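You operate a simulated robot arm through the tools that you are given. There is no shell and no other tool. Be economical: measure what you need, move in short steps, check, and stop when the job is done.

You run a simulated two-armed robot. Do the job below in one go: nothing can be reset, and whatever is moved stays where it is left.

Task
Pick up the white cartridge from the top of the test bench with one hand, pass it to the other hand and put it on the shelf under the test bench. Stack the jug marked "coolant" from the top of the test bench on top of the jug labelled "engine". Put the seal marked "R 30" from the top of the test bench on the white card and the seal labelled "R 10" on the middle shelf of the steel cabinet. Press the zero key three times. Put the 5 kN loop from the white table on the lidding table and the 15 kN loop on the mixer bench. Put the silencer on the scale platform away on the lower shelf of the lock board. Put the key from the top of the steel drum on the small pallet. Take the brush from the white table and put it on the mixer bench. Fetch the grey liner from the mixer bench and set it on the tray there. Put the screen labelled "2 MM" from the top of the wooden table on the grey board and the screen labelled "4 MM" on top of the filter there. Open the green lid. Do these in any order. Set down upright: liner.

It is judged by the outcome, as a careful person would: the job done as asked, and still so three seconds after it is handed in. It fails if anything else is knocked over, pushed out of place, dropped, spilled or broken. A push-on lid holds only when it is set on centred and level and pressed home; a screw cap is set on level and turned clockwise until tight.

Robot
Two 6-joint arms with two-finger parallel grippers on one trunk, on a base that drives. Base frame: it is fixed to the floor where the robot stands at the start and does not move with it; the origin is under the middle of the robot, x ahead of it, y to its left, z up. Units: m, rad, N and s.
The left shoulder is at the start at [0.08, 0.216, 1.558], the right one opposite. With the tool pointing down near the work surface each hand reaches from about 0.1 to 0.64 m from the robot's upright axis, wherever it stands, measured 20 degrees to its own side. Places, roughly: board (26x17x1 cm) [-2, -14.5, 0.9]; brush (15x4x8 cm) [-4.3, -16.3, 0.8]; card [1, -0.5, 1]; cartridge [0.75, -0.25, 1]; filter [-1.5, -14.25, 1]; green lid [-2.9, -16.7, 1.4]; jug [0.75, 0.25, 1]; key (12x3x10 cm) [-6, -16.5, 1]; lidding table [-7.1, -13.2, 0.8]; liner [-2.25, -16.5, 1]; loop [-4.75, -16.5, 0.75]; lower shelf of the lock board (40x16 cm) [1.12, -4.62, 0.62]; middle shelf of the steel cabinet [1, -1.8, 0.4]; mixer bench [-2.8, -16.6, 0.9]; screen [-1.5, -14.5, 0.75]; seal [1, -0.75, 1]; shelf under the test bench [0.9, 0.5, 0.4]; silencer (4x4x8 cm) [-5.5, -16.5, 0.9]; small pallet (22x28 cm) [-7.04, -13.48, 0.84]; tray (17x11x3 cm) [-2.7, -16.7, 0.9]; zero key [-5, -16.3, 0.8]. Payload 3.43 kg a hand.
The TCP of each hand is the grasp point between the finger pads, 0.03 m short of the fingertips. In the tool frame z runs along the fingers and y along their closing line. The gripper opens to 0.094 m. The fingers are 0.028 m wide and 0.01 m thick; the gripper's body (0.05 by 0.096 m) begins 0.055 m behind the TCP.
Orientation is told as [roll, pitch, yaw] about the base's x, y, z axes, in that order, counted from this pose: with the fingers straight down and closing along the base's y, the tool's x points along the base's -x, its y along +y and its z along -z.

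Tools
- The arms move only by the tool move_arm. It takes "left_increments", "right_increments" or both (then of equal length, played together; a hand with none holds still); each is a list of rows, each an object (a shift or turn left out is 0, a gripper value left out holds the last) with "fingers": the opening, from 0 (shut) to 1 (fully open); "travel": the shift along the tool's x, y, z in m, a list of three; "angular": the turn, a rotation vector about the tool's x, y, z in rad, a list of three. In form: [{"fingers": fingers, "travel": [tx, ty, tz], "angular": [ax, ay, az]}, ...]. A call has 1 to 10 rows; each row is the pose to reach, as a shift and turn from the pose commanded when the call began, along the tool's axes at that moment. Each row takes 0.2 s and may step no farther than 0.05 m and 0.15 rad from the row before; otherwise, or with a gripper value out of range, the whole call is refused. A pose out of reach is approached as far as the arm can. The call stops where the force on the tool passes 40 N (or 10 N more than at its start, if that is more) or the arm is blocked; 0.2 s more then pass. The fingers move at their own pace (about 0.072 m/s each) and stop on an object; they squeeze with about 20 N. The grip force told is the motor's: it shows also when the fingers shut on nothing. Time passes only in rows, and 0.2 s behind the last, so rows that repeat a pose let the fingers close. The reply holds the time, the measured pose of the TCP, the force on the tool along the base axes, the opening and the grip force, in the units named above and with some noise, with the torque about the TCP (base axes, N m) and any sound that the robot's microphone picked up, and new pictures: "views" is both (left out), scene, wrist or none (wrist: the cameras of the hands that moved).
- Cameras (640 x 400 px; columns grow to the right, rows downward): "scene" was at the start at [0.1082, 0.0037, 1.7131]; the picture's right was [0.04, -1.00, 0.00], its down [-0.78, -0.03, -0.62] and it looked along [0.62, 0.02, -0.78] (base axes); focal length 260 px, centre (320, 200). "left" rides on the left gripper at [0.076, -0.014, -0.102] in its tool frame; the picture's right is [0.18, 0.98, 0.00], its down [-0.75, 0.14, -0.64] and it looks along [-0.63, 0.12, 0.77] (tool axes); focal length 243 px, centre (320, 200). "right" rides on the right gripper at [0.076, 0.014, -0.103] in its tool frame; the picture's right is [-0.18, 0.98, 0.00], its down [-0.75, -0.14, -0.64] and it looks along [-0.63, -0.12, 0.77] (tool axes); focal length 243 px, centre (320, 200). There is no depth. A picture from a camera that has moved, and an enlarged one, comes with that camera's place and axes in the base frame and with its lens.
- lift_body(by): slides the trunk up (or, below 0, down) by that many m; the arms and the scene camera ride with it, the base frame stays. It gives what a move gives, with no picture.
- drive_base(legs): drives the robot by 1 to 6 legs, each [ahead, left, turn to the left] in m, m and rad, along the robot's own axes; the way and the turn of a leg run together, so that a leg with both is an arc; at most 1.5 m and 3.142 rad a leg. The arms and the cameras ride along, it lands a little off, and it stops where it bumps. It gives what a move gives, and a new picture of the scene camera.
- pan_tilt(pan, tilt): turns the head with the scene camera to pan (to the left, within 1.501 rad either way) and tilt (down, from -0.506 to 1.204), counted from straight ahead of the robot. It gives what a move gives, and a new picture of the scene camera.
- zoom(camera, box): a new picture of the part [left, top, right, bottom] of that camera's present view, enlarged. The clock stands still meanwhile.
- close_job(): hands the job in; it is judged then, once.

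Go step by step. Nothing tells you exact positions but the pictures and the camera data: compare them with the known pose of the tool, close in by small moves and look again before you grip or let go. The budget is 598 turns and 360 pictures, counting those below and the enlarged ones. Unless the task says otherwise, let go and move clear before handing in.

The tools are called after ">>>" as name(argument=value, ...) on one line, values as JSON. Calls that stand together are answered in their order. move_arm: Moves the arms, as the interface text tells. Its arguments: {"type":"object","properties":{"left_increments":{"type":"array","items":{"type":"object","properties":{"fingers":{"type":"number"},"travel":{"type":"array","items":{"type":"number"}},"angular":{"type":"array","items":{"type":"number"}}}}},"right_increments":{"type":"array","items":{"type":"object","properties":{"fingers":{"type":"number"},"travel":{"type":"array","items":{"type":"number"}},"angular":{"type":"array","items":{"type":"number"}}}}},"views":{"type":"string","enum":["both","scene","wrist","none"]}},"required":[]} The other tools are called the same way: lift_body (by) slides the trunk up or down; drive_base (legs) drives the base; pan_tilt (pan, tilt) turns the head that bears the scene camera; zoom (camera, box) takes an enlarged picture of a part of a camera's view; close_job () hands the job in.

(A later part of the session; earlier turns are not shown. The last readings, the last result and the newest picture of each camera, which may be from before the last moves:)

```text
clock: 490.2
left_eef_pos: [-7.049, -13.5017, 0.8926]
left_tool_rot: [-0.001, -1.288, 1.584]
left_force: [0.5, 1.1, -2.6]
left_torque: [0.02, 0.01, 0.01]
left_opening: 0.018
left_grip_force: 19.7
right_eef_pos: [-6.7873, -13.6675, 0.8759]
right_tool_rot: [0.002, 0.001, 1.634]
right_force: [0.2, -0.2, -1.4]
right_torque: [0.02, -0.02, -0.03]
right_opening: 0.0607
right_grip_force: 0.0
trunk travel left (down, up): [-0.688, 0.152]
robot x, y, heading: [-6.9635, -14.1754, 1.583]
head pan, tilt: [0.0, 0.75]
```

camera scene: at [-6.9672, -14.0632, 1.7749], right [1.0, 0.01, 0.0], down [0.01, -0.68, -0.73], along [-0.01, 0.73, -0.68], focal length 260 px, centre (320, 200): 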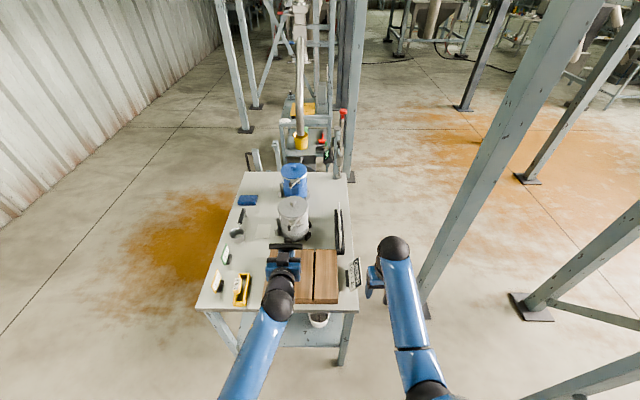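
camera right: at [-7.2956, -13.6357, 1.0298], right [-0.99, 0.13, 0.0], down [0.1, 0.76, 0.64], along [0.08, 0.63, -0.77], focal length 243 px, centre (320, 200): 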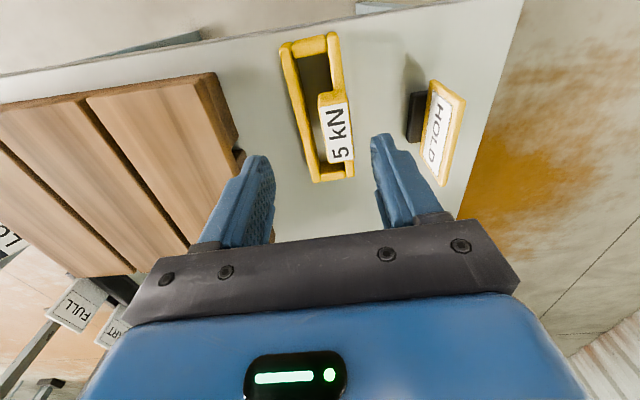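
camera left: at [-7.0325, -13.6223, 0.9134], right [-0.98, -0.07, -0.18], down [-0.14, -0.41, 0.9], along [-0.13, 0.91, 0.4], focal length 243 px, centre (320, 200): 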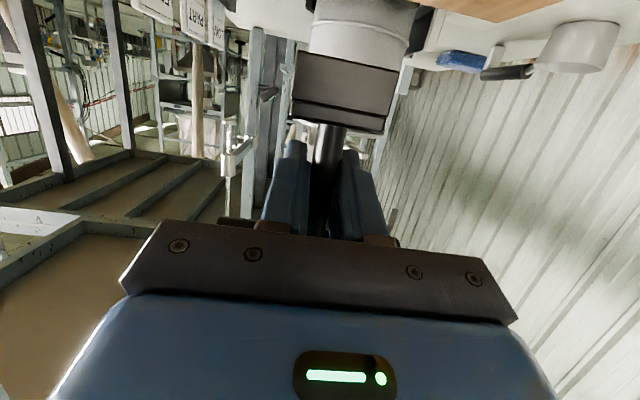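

>>> move_arm(left_increments=[{"travel": [0.005, 0.0, 0.0014]}, {"travel": [0.01, 0.0, 0.003]}, {"travel": [0.015, 0.0, 0.004]}, {"travel": [0.02, 0.0, 0.006]}], views="wrist")

```text
clock: 491.2
left_eef_pos: [-7.0491, -13.5025, 0.8752]
left_tool_rot: [-0.001, -1.296, 1.586]
left_force: [-1.7, 0.6, 16.7]
left_torque: [-0.01, 0.02, 0.01]
left_opening: 0.0184
left_grip_force: 20.5
right_eef_pos: [-6.7864, -13.6686, 0.8773]
right_tool_rot: [0.003, 0.001, 1.635]
right_force: [-0.5, -0.3, 0.0]
right_torque: [0.0, 0.03, 0.03]
right_opening: 0.0608
right_grip_force: 0.0
trunk travel left (down, up): [-0.688, 0.152]
robot x, y, heading: [-6.9642, -14.1771, 1.585]
head pan, tilt: [0.0, 0.75]
camera left: at [-7.033, -13.622, 0.8299], right [-0.98, -0.06, -0.18], down [-0.14, -0.41, 0.9], along [-0.13, 0.91, 0.4], focal length 243 px, centre (320, 200)
```

left: 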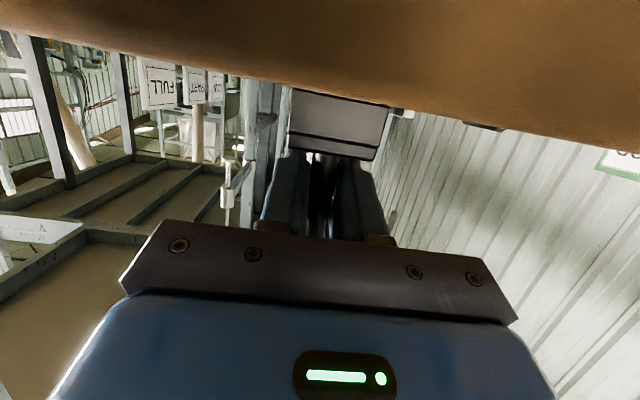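

Set down. Open and withdraw horizontally.

>>> move_arm(left_increments=[{"travel": [-0.002, 0, 0], "fingers": 0.3}, {"travel": [-0.002, 0, 0], "fingers": 0.5}, {"travel": [-0.002, 0, 0], "fingers": 0.5}, {"travel": [0.006, 0, -0.03]}, {"travel": [0.016, 0, -0.065]}, {"travel": [0.027, 0, -0.105]}], views="wrist")

>>> zoom(camera="scene", box=[210, 180, 370, 280])

```text
clock: 492.6
left_eef_pos: [-7.0468, -13.6084, 0.8757]
left_tool_rot: [0.0, -1.294, 1.584]
left_force: [1.1, 0.2, -0.9]
left_torque: [0.01, 0.0, 0.01]
left_opening: 0.0469
left_grip_force: 0.0
right_eef_pos: [-6.7861, -13.6682, 0.877]
right_tool_rot: [0.001, 0.001, 1.635]
right_force: [0.2, -0.3, 0.2]
right_torque: [-0.02, 0.01, 0.0]
right_opening: 0.0611
right_grip_force: 0.0
trunk travel left (down, up): [-0.688, 0.152]
robot x, y, heading: [-6.9639, -14.1789, 1.583]
head pan, tilt: [0.0, 0.75]
camera left: at [-7.0307, -13.7285, 0.8303], right [-0.98, -0.06, -0.18], down [-0.14, -0.41, 0.9], along [-0.13, 0.91, 0.4], focal length 243 px, centre (320, 200)
```

left: 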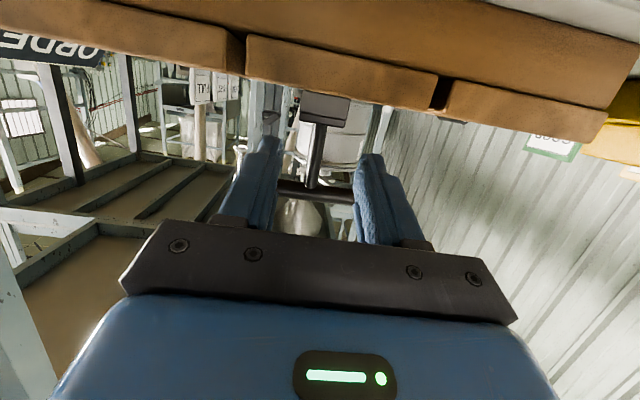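

```text
4.00 times, centred on (290, 230) of scene
camera zoom: at [-6.9637, -14.065, 1.6251], right [1.0, 0.01, 0.0], down [0.01, -0.68, -0.73], along [-0.01, 0.73, -0.68], focal length 1041 px, centre (440, 80)
```

zoom: 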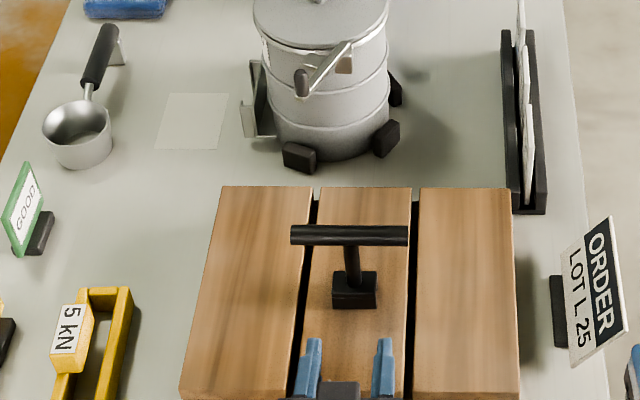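

The key stands on the pallet. Now go back to the scale for the silencer.

>>> drive_base(legs=[[-0.7, 0.3, 0], [0, 0, 1.57], [0, 0, 1.57], [0.6, 0, 0]])

```text
clock: 507.3
left_eef_pos: [-7.2315, -16.0363, 0.8748]
left_tool_rot: [0.003, -1.294, -1.615]
left_force: [0.6, -0.4, -0.5]
left_torque: [0.01, 0.01, 0.0]
left_opening: 0.0468
left_grip_force: 0.1
right_eef_pos: [-7.4885, -15.9604, 0.8764]
right_tool_rot: [0.002, 0.003, -1.561]
right_force: [0.1, -0.1, -0.3]
right_torque: [-0.03, 0.0, -0.03]
right_opening: 0.0612
right_grip_force: 0.0
trunk travel left (down, up): [-0.688, 0.152]
robot x, y, heading: [-7.278, -15.4633, -1.613]
head pan, tilt: [0.0, 0.75]
camera scene: at [-7.2843, -15.5738, 1.6251], right [-1.0, 0.04, 0.0], down [0.03, 0.68, -0.73], along [-0.03, -0.73, -0.68], focal length 260 px, centre (320, 200)
```

scene: 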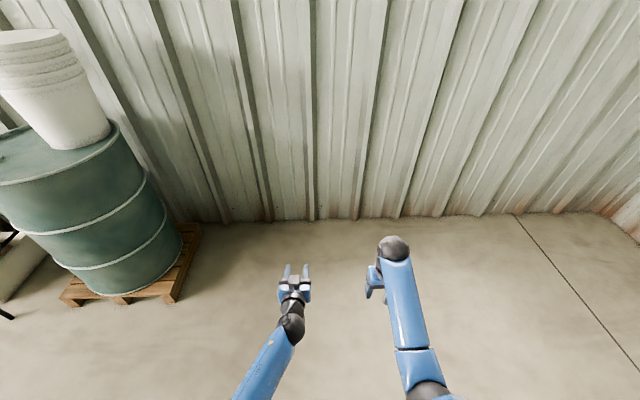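

Retract the right hand so it clears the drum, then drive to the scale.

>>> move_arm(right_increments=[{"travel": [0.04, 0, 0.005]}, {"travel": [0.08, 0, 0.01]}, {"travel": [0.12, 0, 0.02]}, {"travel": [0.16, 0, 0.03]}, {"travel": [0.2, 0, 0.04]}, {"travel": [0.24, 0, 0.05]}], views="none")

>>> drive_base(legs=[[-0.15, 0, 0.043], [0, 1.0, 0], [0, 0.7, 0]])

```text
clock: 508.7
left_eef_pos: [-7.2304, -16.0355, 0.8747]
left_tool_rot: [0.002, -1.292, -1.613]
left_force: [-0.8, 0.2, 0.3]
left_torque: [-0.04, -0.02, -0.01]
left_opening: 0.047
left_grip_force: 0.0
right_eef_pos: [-7.4892, -15.7202, 0.8277]
right_tool_rot: [0.002, 0.0, -1.562]
right_force: [0.8, 0.5, -0.1]
right_torque: [0.01, -0.01, -0.02]
right_opening: 0.061
right_grip_force: 0.1
trunk travel left (down, up): [-0.688, 0.152]
robot x, y, heading: [-7.2826, -15.4631, -1.611]
head pan, tilt: [0.0, 0.75]
```

```text
clock: 518.4
left_eef_pos: [-5.4703, -15.9045, 0.8752]
left_tool_rot: [0.005, -1.292, -1.582]
left_force: [-0.2, -0.6, 0.1]
left_torque: [0.02, -0.02, -0.01]
left_opening: 0.0468
left_grip_force: 0.0
right_eef_pos: [-5.7395, -15.5985, 0.8263]
right_tool_rot: [0.002, 0.001, -1.529]
right_force: [-0.8, -0.1, 0.8]
right_torque: [0.03, 0.0, -0.03]
right_opening: 0.0612
right_grip_force: 0.0
trunk travel left (down, up): [-0.688, 0.152]
robot x, y, heading: [-5.5407, -15.3311, -1.581]
head pan, tilt: [0.0, 0.75]
camera scene: at [-5.5401, -15.4447, 1.6249], right [-1.0, 0.01, 0.0], down [0.01, 0.68, -0.73], along [-0.01, -0.73, -0.68], focal length 260 px, centre (320, 200)
```

scene: 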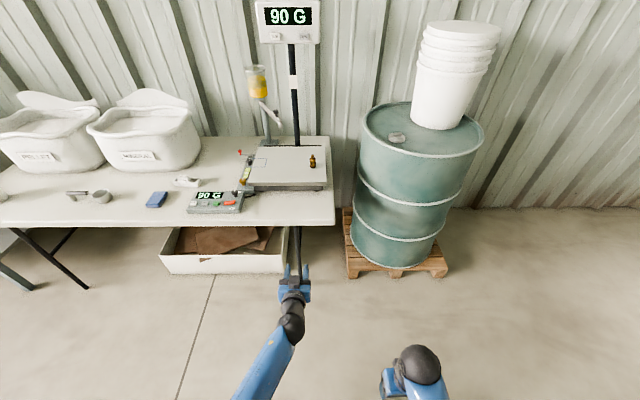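

>>> drive_base(legs=[[0.5, -0.04, 0]])

>>> zoom(camera="left", box=[0, 0, 640, 400])

>>> zoom(camera="scene", box=[200, 200, 400, 325])

```text
clock: 521.4
left_eef_pos: [-5.5274, -16.4095, 0.8748]
left_tool_rot: [0.002, -1.29, -1.597]
left_force: [0.0, -0.3, -0.5]
left_torque: [0.03, 0.0, -0.01]
left_opening: 0.047
left_grip_force: 0.0
right_eef_pos: [-5.792, -16.098, 0.8259]
right_tool_rot: [0.002, 0.002, -1.546]
right_force: [-0.1, 1.4, 0.1]
right_torque: [-0.04, 0.0, 0.0]
right_opening: 0.0612
right_grip_force: 0.1
trunk travel left (down, up): [-0.688, 0.152]
robot x, y, heading: [-5.5894, -15.8384, -1.594]
head pan, tilt: [0.0, 0.75]
camera scene: at [-5.5886, -15.9486, 1.6251], right [-1.0, 0.03, 0.0], down [0.02, 0.68, -0.73], along [-0.02, -0.73, -0.68], focal length 260 px, centre (320, 200)
```

scene: 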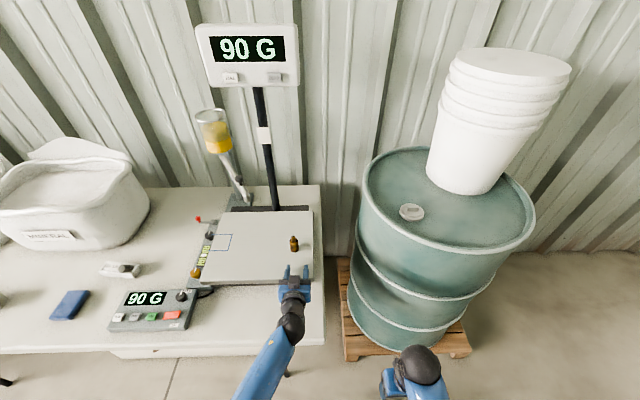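

```text
1.00 times, centred on (320, 200) of left (not enlarged: the box is as wide or as high as the picture)
camera zoom: at [-5.5389, -16.2914, 0.83], right [0.98, 0.03, -0.18], down [0.15, 0.41, 0.9], along [0.1, -0.91, 0.4], focal length 243 px, centre (320, 200)
```

zoom: 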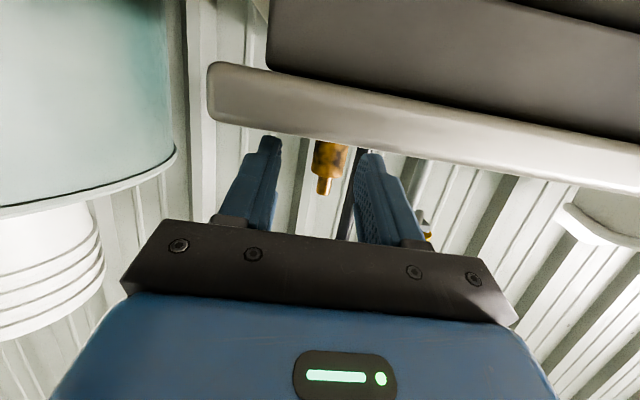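

```text
3.20 times, centred on (300, 262) of scene
camera zoom: at [-5.5886, -15.9486, 1.6251], right [-1.0, 0.03, 0.0], down [0.02, 0.68, -0.73], along [-0.02, -0.73, -0.68], focal length 832 px, centre (384, 0)
```

zoom: 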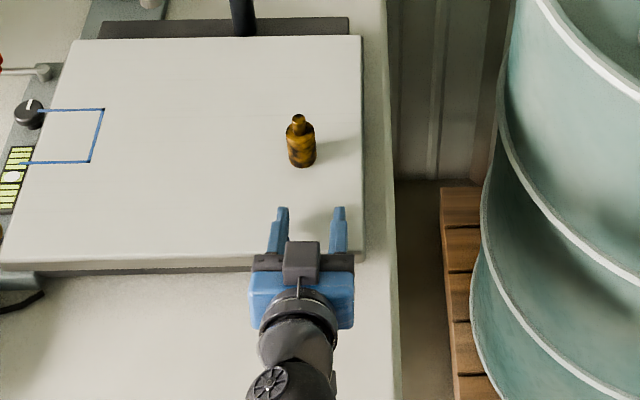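

Silencer body ≈(-5.509,-16.545), z 0.85–0.93. Approach with the left hand.

>>> move_arm(left_increments=[{"travel": [-0.02, 0.012, 0.02], "fingers": 0.75}, {"travel": [-0.03, 0.0219, 0.045]}, {"travel": [-0.036, 0.0219, 0.08]}], views="wrist")

>>> zoom(camera="scene", box=[220, 200, 380, 300])

```text
clock: 522.2
left_eef_pos: [-5.5089, -16.5005, 0.8872]
left_tool_rot: [0.001, -1.29, -1.597]
left_force: [0.6, 0.2, 0.1]
left_torque: [-0.02, 0.01, -0.01]
left_opening: 0.0703
left_grip_force: 0.0
right_eef_pos: [-5.7919, -16.0999, 0.826]
right_tool_rot: [0.003, 0.004, -1.547]
right_force: [1.4, 0.9, -0.2]
right_torque: [0.0, -0.01, -0.01]
right_opening: 0.0609
right_grip_force: 0.0
trunk travel left (down, up): [-0.688, 0.152]
robot x, y, heading: [-5.5921, -15.8354, -1.598]
head pan, tilt: [0.0, 0.75]
camera left: at [-5.5208, -16.3814, 0.8424], right [0.98, 0.03, -0.18], down [0.15, 0.4, 0.9], along [0.1, -0.91, 0.39], focal length 243 px, centre (320, 200)
```

left: 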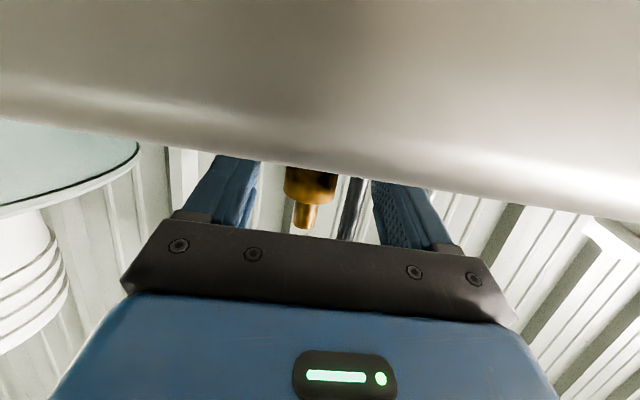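

```text
4.00 times, centred on (300, 250) of scene
camera zoom: at [-5.5894, -15.9527, 1.6247], right [-1.0, 0.03, 0.0], down [0.02, 0.68, -0.73], along [-0.02, -0.73, -0.68], focal length 1041 px, centre (400, 0)
```

zoom: 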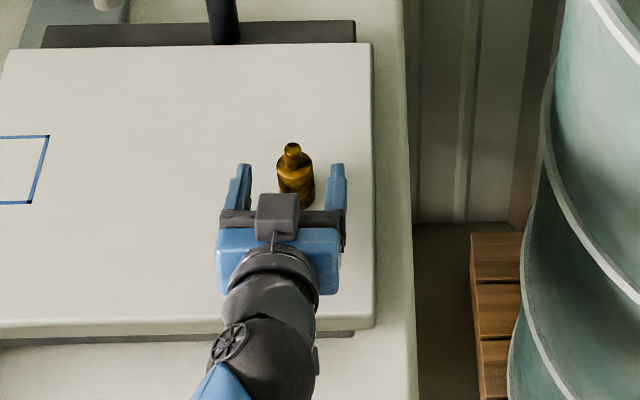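

>>> move_arm(left_increments=[{"travel": [-0.004, -0.005, 0.015]}, {"travel": [-0.009, -0.006, 0.033]}], views="none")

>>> zoom(camera="scene", box=[220, 200, 380, 300])

```text
clock: 522.7
left_eef_pos: [-5.5154, -16.5146, 0.8879]
left_tool_rot: [0.003, -1.287, -1.598]
left_force: [0.6, 0.7, 0.0]
left_torque: [-0.02, 0.02, -0.01]
left_opening: 0.0702
left_grip_force: 0.1
right_eef_pos: [-5.7922, -16.098, 0.8283]
right_tool_rot: [0.003, 0.001, -1.547]
right_force: [-1.1, -0.5, -0.3]
right_torque: [0.01, 0.02, -0.03]
right_opening: 0.0612
right_grip_force: 0.1
trunk travel left (down, up): [-0.688, 0.152]
robot x, y, heading: [-5.5887, -15.8403, -1.599]
head pan, tilt: [0.0, 0.75]
stopped in row 2 (left hand): the force on the tool passed its limit at 99 N (the readings are from after the stop); the commanded pose is now the measured one
```

```text
4.00 times, centred on (300, 250) of scene
camera zoom: at [-5.5889, -15.946, 1.6252], right [-1.0, 0.03, 0.0], down [0.02, 0.68, -0.73], along [-0.02, -0.73, -0.68], focal length 1041 px, centre (400, 0)
```

zoom: 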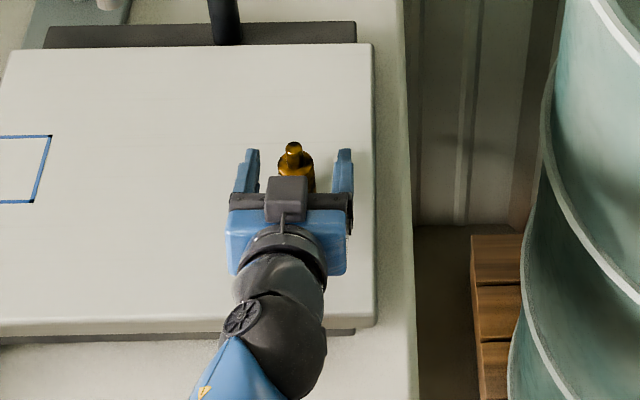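

The fingertips touched the platform (its top is ≈0.87) and the silencer is nearer than thought. Raise 1.5 cm and back 1.5 cm, look.

>>> move_arm(left_increments=[{"travel": [-0.0144, 0, -0.004]}, {"travel": [-0.011, -0.002, -0.0185]}], views="wrist")

>>> zoom(camera="scene", box=[260, 220, 340, 270])

```text
clock: 523.3
left_eef_pos: [-5.5176, -16.5038, 0.9042]
left_tool_rot: [0.003, -1.288, -1.596]
left_force: [0.4, 0.1, -0.2]
left_torque: [-0.06, 0.0, 0.01]
left_opening: 0.0706
left_grip_force: 0.1
right_eef_pos: [-5.7913, -16.0978, 0.8272]
right_tool_rot: [0.001, 0.001, -1.546]
right_force: [0.2, -0.6, -0.2]
right_torque: [0.01, 0.0, -0.01]
right_opening: 0.0612
right_grip_force: 0.1
trunk travel left (down, up): [-0.688, 0.152]
robot x, y, heading: [-5.5929, -15.8382, -1.588]
head pan, tilt: [0.0, 0.75]
camera left: at [-5.5284, -16.3841, 0.8592], right [0.98, 0.03, -0.18], down [0.15, 0.4, 0.9], along [0.1, -0.91, 0.39], focal length 243 px, centre (320, 200)
```

left: 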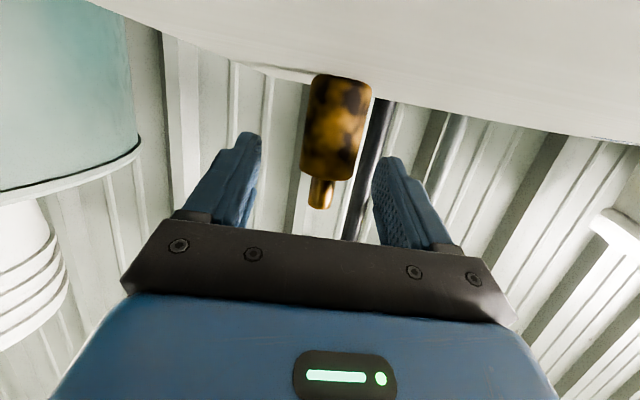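

```text
8.00 times, centred on (300, 245) of scene
camera zoom: at [-5.5887, -15.9496, 1.625], right [-1.0, 0.03, 0.0], down [0.02, 0.68, -0.73], along [-0.02, -0.73, -0.68], focal length 2081 px, centre (480, -160)
```

zoom: 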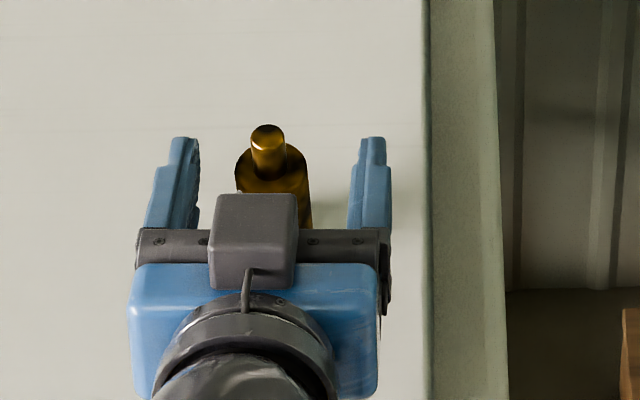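

Good view: advance ~2 cm and close.

>>> move_arm(left_increments=[{"travel": [-0.003, 0.004, 0.012]}, {"travel": [-0.006, 0.004, 0.023]}, {"travel": [-0.006, 0.004, 0.023], "fingers": 0.4}, {"travel": [-0.006, 0.004, 0.023], "fingers": 0.2}, {"travel": [-0.006, 0.004, 0.023], "fingers": 0.2}], views="wrist")

```text
clock: 523.8
left_eef_pos: [-5.514, -16.515, 0.9023]
left_tool_rot: [0.004, -1.287, -1.598]
left_force: [-0.9, 0.1, 0.2]
left_torque: [0.02, -0.02, 0.03]
left_opening: 0.0703
left_grip_force: 0.0
right_eef_pos: [-5.7918, -16.0977, 0.8273]
right_tool_rot: [0.003, -0.001, -1.545]
right_force: [0.8, -0.2, -0.4]
right_torque: [0.01, 0.01, 0.01]
right_opening: 0.061
right_grip_force: 0.1
trunk travel left (down, up): [-0.688, 0.152]
robot x, y, heading: [-5.5923, -15.8374, -1.595]
head pan, tilt: [0.0, 0.75]
stopped in row 2 (left hand): the force on the tool passed its limit at 53 N (the readings are from after the stop); the commanded pose is now the measured one
camera left: at [-5.525, -16.3959, 0.8576], right [0.98, 0.03, -0.18], down [0.15, 0.4, 0.9], along [0.1, -0.92, 0.39], focal length 243 px, centre (320, 200)
```

left: 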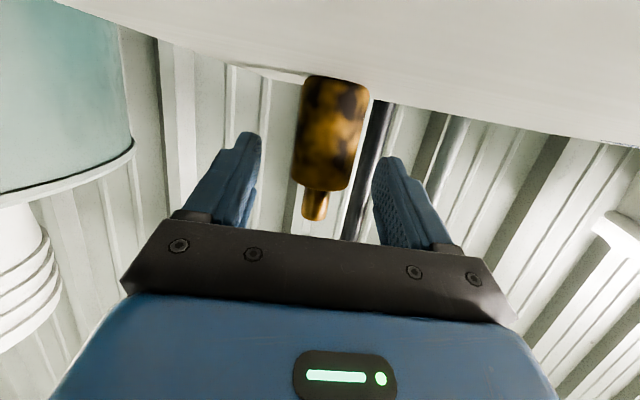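

The camera bracket under the hand hits the platform's front edge. Back off, steepen the tool to about −0.95 and re-approach.

>>> move_arm(left_increments=[{"travel": [0.0, 0, -0.02]}, {"travel": [-0.01, 0.0, -0.05]}, {"travel": [-0.03, 0.0, -0.06], "angular": [0, 0.12, 0]}, {"travel": [-0.04, 0.0, -0.06], "angular": [0, 0.24, 0]}, {"travel": [-0.04, 0.0, -0.06], "angular": [0, 0.36, 0]}], views="wrist")

```text
clock: 525.0
left_eef_pos: [-5.5121, -16.4697, 0.9574]
left_tool_rot: [0.003, -0.921, -1.594]
left_force: [0.2, -0.1, -0.7]
left_torque: [0.0, 0.0, 0.01]
left_opening: 0.0706
left_grip_force: 0.0
right_eef_pos: [-5.7912, -16.0992, 0.8275]
right_tool_rot: [0.0, 0.003, -1.546]
right_force: [-0.4, -0.5, 0.9]
right_torque: [0.01, 0.0, 0.01]
right_opening: 0.061
right_grip_force: 0.1
trunk travel left (down, up): [-0.688, 0.152]
robot x, y, heading: [-5.5892, -15.8353, -1.593]
head pan, tilt: [0.0, 0.75]
camera left: at [-5.5227, -16.3431, 0.9583], right [0.99, 0.09, -0.15], down [0.14, 0.05, 0.99], along [0.1, -0.99, 0.04], focal length 243 px, centre (320, 200)
```

left: 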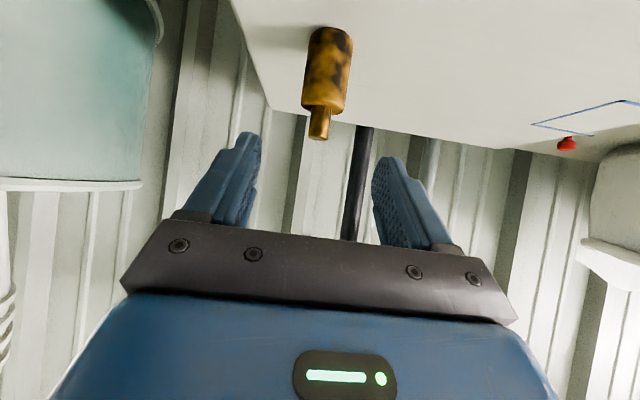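

Silencer: base ≈0.834, top ≈0.915, centre (-5.512,-16.54). Approach along the tool axis.

>>> move_arm(left_increments=[{"travel": [0.02, 0.001, 0.015]}, {"travel": [0.0253, 0.0016, 0.05]}, {"travel": [0.0253, 0.0016, 0.08]}], views="wrist")

```text
clock: 525.8
left_eef_pos: [-5.5149, -16.521, 0.8861]
left_tool_rot: [0.001, -0.921, -1.594]
left_force: [0.1, -0.9, -0.5]
left_torque: [0.01, 0.02, -0.01]
left_opening: 0.0705
left_grip_force: 0.2
right_eef_pos: [-5.7914, -16.1004, 0.8273]
right_tool_rot: [0.002, 0.003, -1.545]
right_force: [-0.1, -0.1, 0.0]
right_torque: [0.01, -0.01, -0.01]
right_opening: 0.0609
right_grip_force: 0.1
trunk travel left (down, up): [-0.688, 0.152]
robot x, y, heading: [-5.5912, -15.8383, -1.594]
head pan, tilt: [0.0, 0.75]
camera left: at [-5.5266, -16.394, 0.8874], right [0.99, 0.09, -0.15], down [0.14, 0.05, 0.99], along [0.1, -0.99, 0.04], focal length 243 px, centre (320, 200)
```

left: 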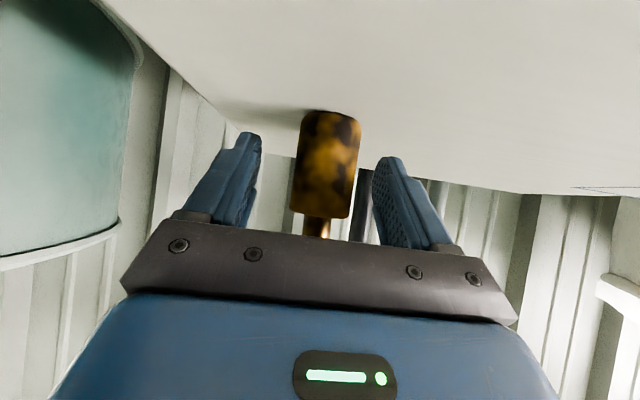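

>>> move_arm(left_increments=[{"travel": [0, 0.002, 0.01]}, {"travel": [0, 0.002, 0.02]}, {"travel": [0, 0.002, 0.02], "fingers": 0.4}, {"travel": [0, 0.002, 0.02], "fingers": 0.2}, {"travel": [0, 0.002, 0.02], "fingers": 0.2}], views="wrist")

```text
clock: 527.0
left_eef_pos: [-5.5125, -16.5343, 0.8796]
left_tool_rot: [0.001, -0.93, -1.594]
left_force: [-2.1, 2.7, 17.2]
left_torque: [-0.19, 0.24, -0.13]
left_opening: 0.0354
left_grip_force: 19.4
right_eef_pos: [-5.7932, -16.0968, 0.8282]
right_tool_rot: [0.003, 0.0, -1.544]
right_force: [-0.2, -0.2, 0.0]
right_torque: [0.0, 0.0, -0.03]
right_opening: 0.061
right_grip_force: 0.1
trunk travel left (down, up): [-0.688, 0.152]
robot x, y, heading: [-5.5881, -15.8386, -1.595]
head pan, tilt: [0.0, 0.75]
camera left: at [-5.5243, -16.4076, 0.8793], right [0.99, 0.09, -0.15], down [0.14, 0.06, 0.99], along [0.1, -0.99, 0.05], focal length 243 px, centre (320, 200)
```

left: 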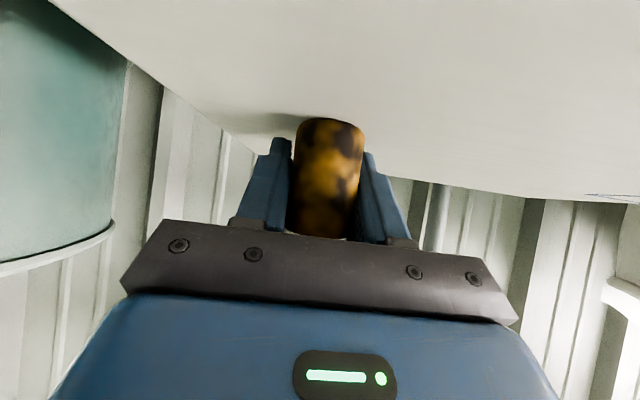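

Gripped (35 mm). Lift.

>>> move_arm(left_increments=[{"travel": [-0.008, 0, -0.006]}, {"travel": [-0.03, 0, -0.023]}, {"travel": [-0.06, 0, -0.045]}, {"travel": [-0.09, 0, -0.068]}], views="wrist")

```text
clock: 528.0
left_eef_pos: [-5.5122, -16.5351, 0.9873]
left_tool_rot: [0.002, -0.923, -1.594]
left_force: [-0.2, -0.6, -0.3]
left_torque: [0.02, -0.01, 0.03]
left_opening: 0.0351
left_grip_force: 20.1
right_eef_pos: [-5.7909, -16.0991, 0.8258]
right_tool_rot: [0.0, 0.002, -1.545]
right_force: [0.8, 1.0, 0.4]
right_torque: [0.0, 0.03, 0.01]
right_opening: 0.0611
right_grip_force: 0.1
trunk travel left (down, up): [-0.688, 0.152]
robot x, y, heading: [-5.5835, -15.8388, -1.597]
head pan, tilt: [0.0, 0.75]
camera left: at [-5.5234, -16.4091, 0.9884], right [0.99, 0.09, -0.15], down [0.14, 0.05, 0.99], along [0.1, -0.99, 0.04], focal length 243 px, centre (320, 200)
```

left: 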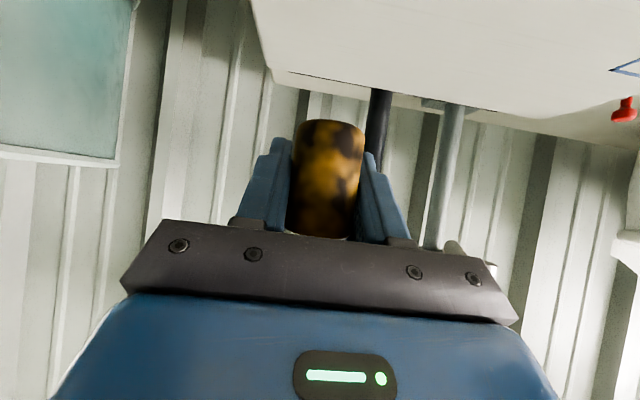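

Silencer held. Back off, turn left to face +x, and begin the long drive.

>>> drive_base(legs=[[-0.5, 0, 0], [0, 0.5, 0], [0, 0, 1.59]])

>>> pan_tilt(pan=0, tilt=0.4)

```text
clock: 537.5
left_eef_pos: [-4.3802, -15.2205, 0.9873]
left_tool_rot: [0.003, -0.922, 0.034]
left_force: [0.8, 0.3, -0.3]
left_torque: [-0.01, -0.01, 0.01]
left_opening: 0.0351
left_grip_force: 19.8
right_eef_pos: [-4.8017, -15.5238, 0.8259]
right_tool_rot: [0.001, 0.002, 0.08]
right_force: [0.6, -0.3, -0.3]
right_torque: [0.01, 0.02, 0.01]
right_opening: 0.0611
right_grip_force: 0.0
trunk travel left (down, up): [-0.688, 0.152]
robot x, y, heading: [-5.0718, -15.3312, 0.036]
head pan, tilt: [0.0, 0.75]
camera scene: at [-4.9574, -15.3307, 1.6249], right [0.03, -1.0, 0.0], down [-0.68, -0.02, -0.73], along [0.73, 0.02, -0.68], focal length 260 px, centre (320, 200)
```

scene: 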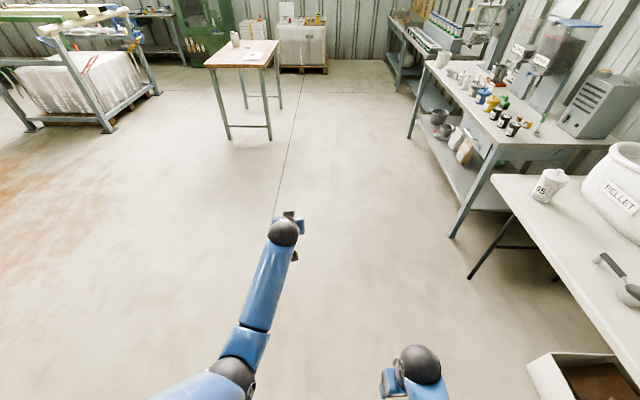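

```text
clock: 538.3
left_eef_pos: [-4.3798, -15.22, 0.9869]
left_tool_rot: [0.003, -0.922, 0.033]
left_force: [-0.5, -0.1, -1.6]
left_torque: [0.0, -0.04, -0.04]
left_opening: 0.0349
left_grip_force: 20.3
right_eef_pos: [-4.8006, -15.5235, 0.8273]
right_tool_rot: [0.002, 0.003, 0.081]
right_force: [-0.3, 0.3, 0.2]
right_torque: [0.0, 0.0, 0.02]
right_opening: 0.061
right_grip_force: 0.0
trunk travel left (down, up): [-0.688, 0.152]
robot x, y, heading: [-5.0754, -15.3347, 0.033]
head pan, tilt: [0.0, 0.4]
camera scene: at [-4.9476, -15.3302, 1.6559], right [0.03, -1.0, 0.0], down [-0.39, -0.01, -0.92], along [0.92, 0.03, -0.39], focal length 260 px, centre (320, 200)
```

scene: 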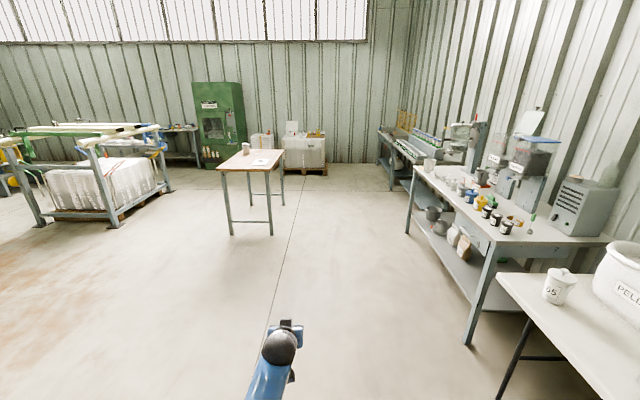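

Clear. Drive diagonally to y≈−13.4, then along the route I came.

>>> drive_base(legs=[[1.0, 0.93, -0.015], [1.0, 0.95, -0.015], [1.5, 0, 0], [1.3, 0, 0]])

```text
clock: 564.9
left_eef_pos: [0.4897, -13.612, 0.9875]
left_tool_rot: [0.002, -0.922, -0.062]
left_force: [-0.9, 0.3, -0.3]
left_torque: [0.0, -0.03, 0.01]
left_opening: 0.0353
left_grip_force: 19.7
right_eef_pos: [0.0409, -13.8746, 0.8264]
right_tool_rot: [0.002, 0.002, -0.013]
right_force: [0.2, 0.0, -0.1]
right_torque: [0.04, -0.01, 0.04]
right_opening: 0.0613
right_grip_force: 0.0
trunk travel left (down, up): [-0.688, 0.152]
robot x, y, heading: [-0.2081, -13.6593, -0.062]
head pan, tilt: [0.0, 0.4]
camera scene: at [-0.0868, -13.668, 1.6561], right [-0.06, -1.0, 0.0], down [-0.39, 0.02, -0.92], along [0.92, -0.06, -0.39], focal length 260 px, centre (320, 200)
```

scene: 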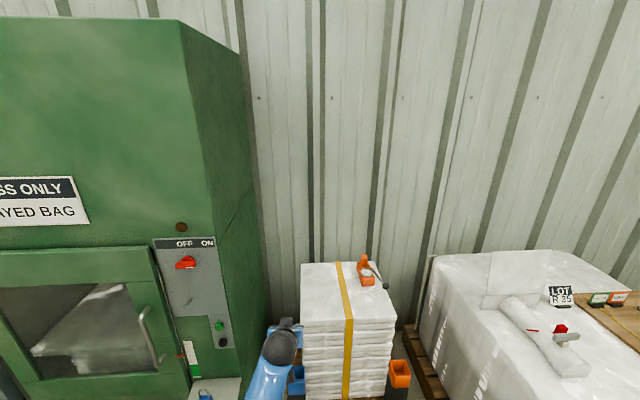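

Too close to the bag stack; back off, turn to face +y, align on x≈0.

>>> drive_base(legs=[[-0.4, 0, 0], [0, 0, 1.63]])

```text
clock: 571.6
left_eef_pos: [-0.7579, -12.9482, 0.987]
left_tool_rot: [0.001, -0.924, 1.642]
left_force: [0.7, -0.5, -1.5]
left_torque: [0.02, -0.02, -0.01]
left_opening: 0.0351
left_grip_force: 20.6
right_eef_pos: [-0.4394, -13.3566, 0.8269]
right_tool_rot: [0.002, 0.001, 1.689]
right_force: [0.0, -0.6, 0.1]
right_torque: [-0.02, -0.01, -0.02]
right_opening: 0.0614
right_grip_force: 0.0
trunk travel left (down, up): [-0.688, 0.152]
robot x, y, heading: [-0.6152, -13.6346, 1.637]
head pan, tilt: [0.0, 0.4]
camera scene: at [-0.6219, -13.5127, 1.656], right [1.0, 0.07, 0.0], down [0.03, -0.39, -0.92], along [-0.06, 0.92, -0.39], focal length 260 px, centre (320, 200)
```

scene: 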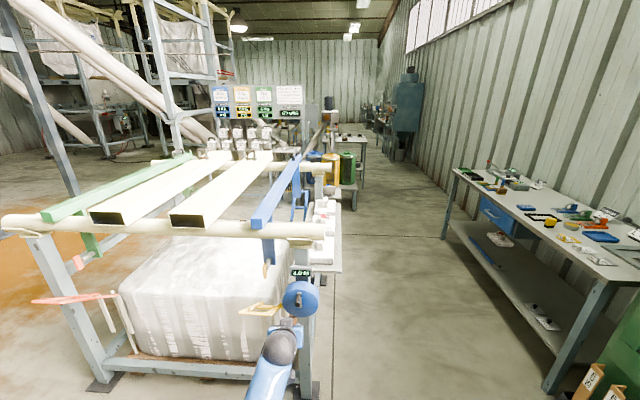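

>>> drive_base(legs=[[0, -0.68, -0.06], [1.2, 0, 0]])

```text
clock: 581.2
left_eef_pos: [0.0282, -11.6972, 0.9878]
left_tool_rot: [0.002, -0.924, 1.55]
left_force: [-0.2, -0.3, -1.0]
left_torque: [0.02, 0.01, 0.0]
left_opening: 0.0351
left_grip_force: 19.5
right_eef_pos: [0.3077, -12.1343, 0.8273]
right_tool_rot: [0.0, 0.001, 1.599]
right_force: [-0.6, 0.7, -0.4]
right_torque: [-0.03, 0.01, 0.0]
right_opening: 0.0611
right_grip_force: 0.0
trunk travel left (down, up): [-0.688, 0.152]
robot x, y, heading: [0.1057, -12.3956, 1.554]
head pan, tilt: [0.0, 0.4]
camera scene: at [0.1105, -12.2719, 1.6561], right [1.0, -0.02, 0.0], down [-0.01, -0.39, -0.92], along [0.02, 0.92, -0.39], focal length 260 px, centre (320, 200)
```

scene: 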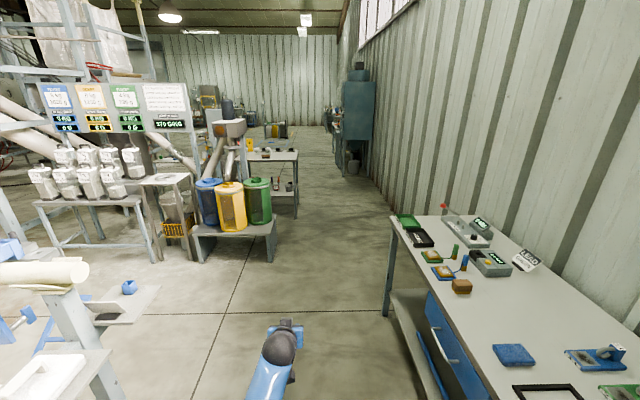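

>>> drive_base(legs=[[1.4, -0.05, 0.015], [0.9, -0.03, 0], [0.35, -0.3, 0]])

```text
clock: 594.8
left_eef_pos: [0.5364, -9.0979, 0.9883]
left_tool_rot: [-0.001, -0.924, 1.536]
left_force: [0.2, -0.1, -1.0]
left_torque: [0.02, 0.0, -0.01]
left_opening: 0.0351
left_grip_force: 19.9
right_eef_pos: [0.8098, -9.5388, 0.8266]
right_tool_rot: [-0.001, 0.001, 1.579]
right_force: [-0.5, -0.6, 0.2]
right_torque: [-0.03, 0.0, 0.0]
right_opening: 0.0611
right_grip_force: 0.0
trunk travel left (down, up): [-0.688, 0.152]
robot x, y, heading: [0.6057, -9.795, 1.532]
head pan, tilt: [0.0, 0.4]
camera scene: at [0.6089, -9.6734, 1.6562], right [1.0, -0.04, 0.0], down [-0.01, -0.39, -0.92], along [0.04, 0.92, -0.39], focal length 260 px, centre (320, 200)
```

scene: 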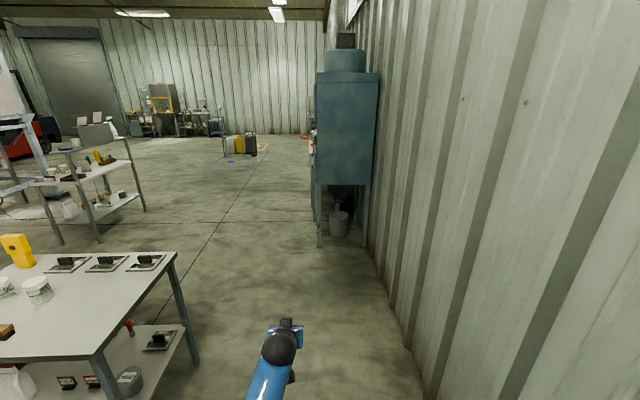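

>>> drive_base(legs=[[0, 0, 0.045], [1.5, 0.05, 0], [0.35, 0, 0], [0, 0.6, 0], [1.5, 0.05, 0]])

```text
refused: leg 2 is longer than a leg can be; nothing moved
```

>>> drive_base(legs=[[0, 0, 0.045], [1.4, 0.05, 0], [0.42, 0, 0], [0, 0.6, 0], [1.45, 0.05, 0]])

```text
clock: 614.1
left_eef_pos: [-0.3244, -5.873, 0.9884]
left_tool_rot: [0.001, -0.923, 1.616]
left_force: [0.0, 0.0, -1.2]
left_torque: [0.02, -0.02, 0.02]
left_opening: 0.0349
left_grip_force: 19.8
right_eef_pos: [-0.0157, -6.2897, 0.8274]
right_tool_rot: [0.002, 0.002, 1.666]
right_force: [0.3, -0.1, -0.5]
right_torque: [0.02, -0.01, -0.01]
right_opening: 0.0608
right_grip_force: 0.1
trunk travel left (down, up): [-0.688, 0.152]
robot x, y, heading: [-0.2046, -6.5656, 1.614]
head pan, tilt: [0.0, 0.4]
camera scene: at [-0.2034, -6.4419, 1.6561], right [1.0, 0.04, 0.0], down [0.02, -0.39, -0.92], along [-0.04, 0.92, -0.39], focal length 260 px, centre (320, 200)
```

scene: 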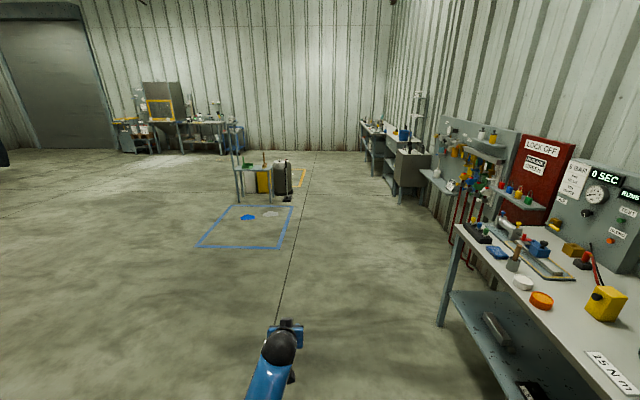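

The red "LOCK OFF" board is ahead right. Drive to y≈-4.65 and turn to face it.

>>> drive_base(legs=[[1.4, -0.05, 0], [0.5, 0, 0], [0, 0, -1.6]])

```text
clock: 627.5
left_eef_pos: [0.4778, -4.5668, 0.9869]
left_tool_rot: [0.001, -0.923, 0.023]
left_force: [-0.2, 0.7, -1.7]
left_torque: [-0.01, 0.0, 0.01]
left_opening: 0.0348
left_grip_force: 19.7
right_eef_pos: [0.0559, -4.867, 0.8264]
right_tool_rot: [0.002, 0.004, 0.075]
right_force: [0.1, -0.8, -0.5]
right_torque: [0.03, 0.04, -0.05]
right_opening: 0.0609
right_grip_force: 0.1
trunk travel left (down, up): [-0.688, 0.152]
robot x, y, heading: [-0.2173, -4.6784, 0.018]
head pan, tilt: [0.0, 0.4]
camera scene: at [-0.0899, -4.6731, 1.656], right [0.02, -1.0, 0.0], down [-0.39, -0.01, -0.92], along [0.92, 0.02, -0.39], focal length 260 px, centre (320, 200)
```

scene: 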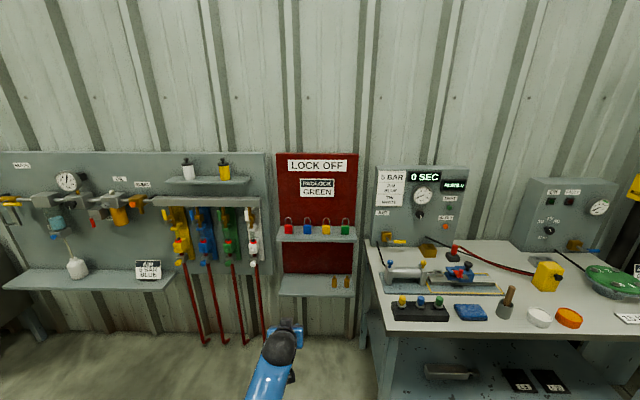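

>>> zoom(camera="scene", box=[240, 210, 400, 310])

```text
4.00 times, centred on (320, 260) of scene
camera zoom: at [-0.0899, -4.6731, 1.656], right [0.02, -1.0, 0.0], down [-0.39, -0.01, -0.92], along [0.92, 0.02, -0.39], focal length 1041 px, centre (320, -40)
```

zoom: 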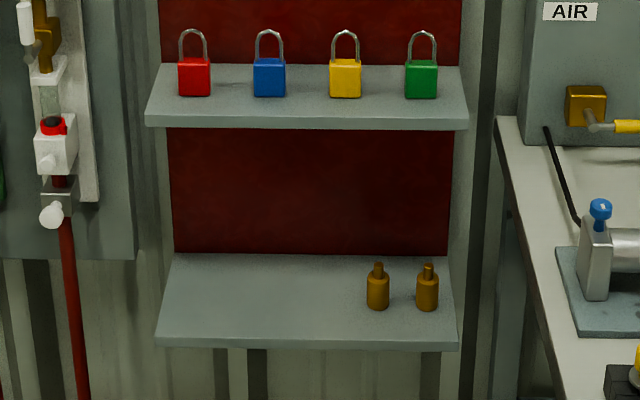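

Lower shelf: z≈0.62, x 1.01–1.19, y −4.86…−4.43, two silencers at its right; aim for (1.10,−4.52). Lower the trunk and position.

>>> lift_body(by=-0.25)

>>> move_arm(left_increments=[{"travel": [0, -0.03, 0]}, {"travel": [0, -0.06, 0]}, {"travel": [0, -0.09, 0]}], views="none")

>>> drive_base(legs=[[0, 0.16, -0.018], [0.4, 0, 0]])

```text
clock: 630.0
left_eef_pos: [0.4788, -4.5667, 0.7383]
left_tool_rot: [0.003, -0.923, 0.024]
left_force: [-0.1, -0.2, -1.7]
left_torque: [-0.05, -0.02, -0.02]
left_opening: 0.0351
left_grip_force: 20.5
right_eef_pos: [0.0552, -4.8679, 0.577]
right_tool_rot: [0.001, 0.002, 0.073]
right_force: [0.7, -0.2, -0.2]
right_torque: [0.0, 0.03, 0.02]
right_opening: 0.0611
right_grip_force: 0.2
trunk travel left (down, up): [-0.438, 0.402]
robot x, y, heading: [-0.2166, -4.6785, 0.023]
head pan, tilt: [0.0, 0.4]
```

```text
clock: 630.9
left_eef_pos: [0.4815, -4.6589, 0.7395]
left_tool_rot: [0.002, -0.923, 0.023]
left_force: [0.3, 0.6, -0.5]
left_torque: [0.0, -0.01, 0.03]
left_opening: 0.0353
left_grip_force: 20.2
right_eef_pos: [0.0558, -4.8673, 0.5765]
right_tool_rot: [0.002, 0.004, 0.073]
right_force: [0.1, -0.1, -0.2]
right_torque: [-0.01, 0.01, 0.02]
right_opening: 0.0613
right_grip_force: 0.1
trunk travel left (down, up): [-0.438, 0.402]
robot x, y, heading: [-0.2181, -4.6733, 0.021]
head pan, tilt: [0.0, 0.4]
```

```text
clock: 634.4
left_eef_pos: [0.8862, -4.5081, 0.7405]
left_tool_rot: [0.002, -0.922, 0.002]
left_force: [-0.2, -0.2, -1.3]
left_torque: [-0.01, -0.02, 0.0]
left_opening: 0.0351
left_grip_force: 19.9
right_eef_pos: [0.4552, -4.7067, 0.5758]
right_tool_rot: [0.002, 0.002, 0.05]
right_force: [-0.8, -0.7, 0.5]
right_torque: [0.0, -0.02, -0.01]
right_opening: 0.0609
right_grip_force: 0.0
trunk travel left (down, up): [-0.438, 0.402]
robot x, y, heading: [0.1881, -4.5109, -0.001]
head pan, tilt: [0.0, 0.4]
camera scene: at [0.3149, -4.5095, 1.406], right [0.0, -1.0, 0.0], down [-0.39, 0.0, -0.92], along [0.92, 0.0, -0.39], focal length 260 px, centre (320, 200)
```

scene: 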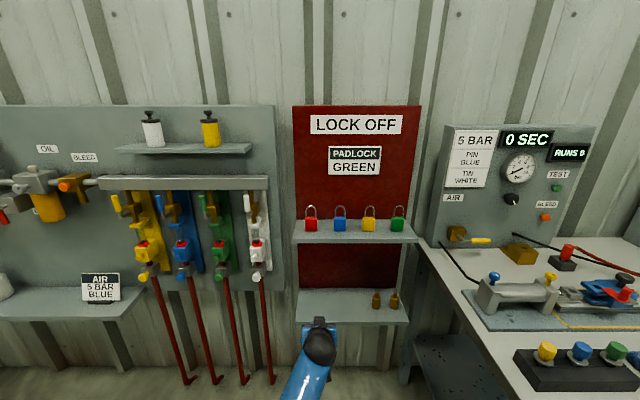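

>>> drive_base(legs=[[0.12, 0, 0]])

>>> move_arm(left_increments=[{"travel": [-0.02, 0, 0.03]}, {"travel": [-0.04, 0, 0.058]}, {"travel": [-0.05, 0, 0.072]}], views="both")

```text
clock: 635.7
left_eef_pos: [1.0101, -4.5121, 0.7385]
left_tool_rot: [0.001, -0.924, -0.004]
left_force: [0.1, 0.7, -1.7]
left_torque: [0.01, -0.02, 0.02]
left_opening: 0.0351
left_grip_force: 20.2
right_eef_pos: [0.5787, -4.7087, 0.5771]
right_tool_rot: [0.002, 0.004, 0.044]
right_force: [-1.3, -0.1, 0.1]
right_torque: [0.05, 0.02, -0.01]
right_opening: 0.0611
right_grip_force: 0.0
trunk travel left (down, up): [-0.438, 0.402]
robot x, y, heading: [0.3111, -4.5102, -0.008]
head pan, tilt: [0.0, 0.4]
camera scene: at [0.4373, -4.5105, 1.4061], right [-0.01, -1.0, 0.0], down [-0.39, 0.0, -0.92], along [0.92, -0.01, -0.39], focal length 260 px, centre (320, 200)
```

scene: 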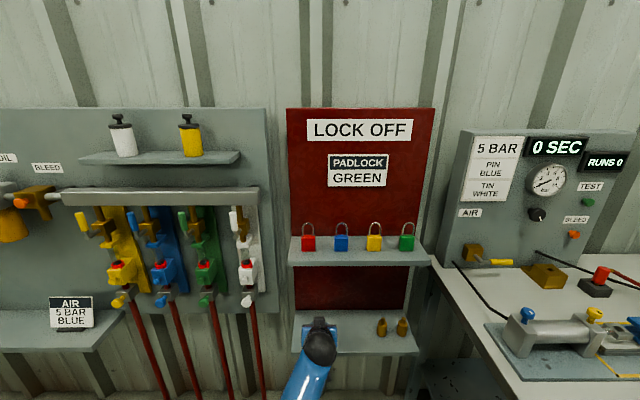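

```text
clock: 636.5
left_eef_pos: [1.0953, -4.5107, 0.7355]
left_tool_rot: [0.002, -0.923, -0.004]
left_force: [0.1, -0.5, -0.8]
left_torque: [-0.03, -0.01, 0.01]
left_opening: 0.0354
left_grip_force: 20.3
right_eef_pos: [0.5768, -4.7086, 0.5755]
right_tool_rot: [0.001, 0.004, 0.046]
right_force: [-0.6, 0.6, 0.3]
right_torque: [0.01, 0.0, -0.02]
right_opening: 0.0611
right_grip_force: 0.0
trunk travel left (down, up): [-0.438, 0.402]
robot x, y, heading: [0.3112, -4.5092, -0.004]
head pan, tilt: [0.0, 0.4]
camera scene: at [0.4373, -4.5106, 1.406], right [-0.01, -1.0, 0.0], down [-0.39, 0.0, -0.92], along [0.92, -0.01, -0.39], focal length 260 px, centre (320, 200)
camera left: at [0.9681, -4.5263, 0.7361], right [-0.11, 0.98, -0.15], down [-0.06, 0.14, 0.99], along [0.99, 0.12, 0.04], focal length 243 px, centre (320, 200)
```

scene: 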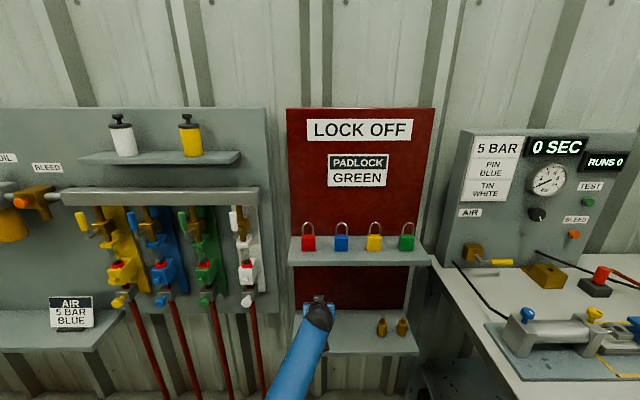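
left: 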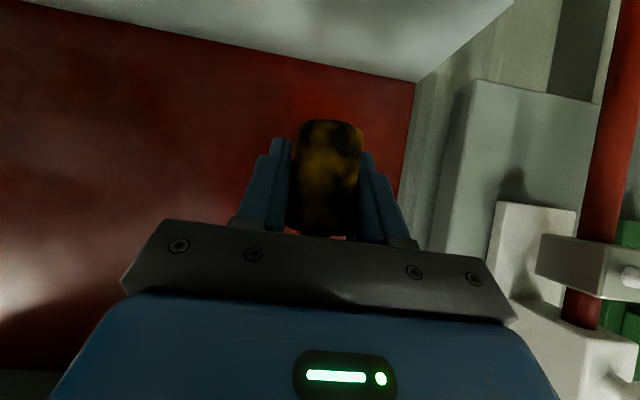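

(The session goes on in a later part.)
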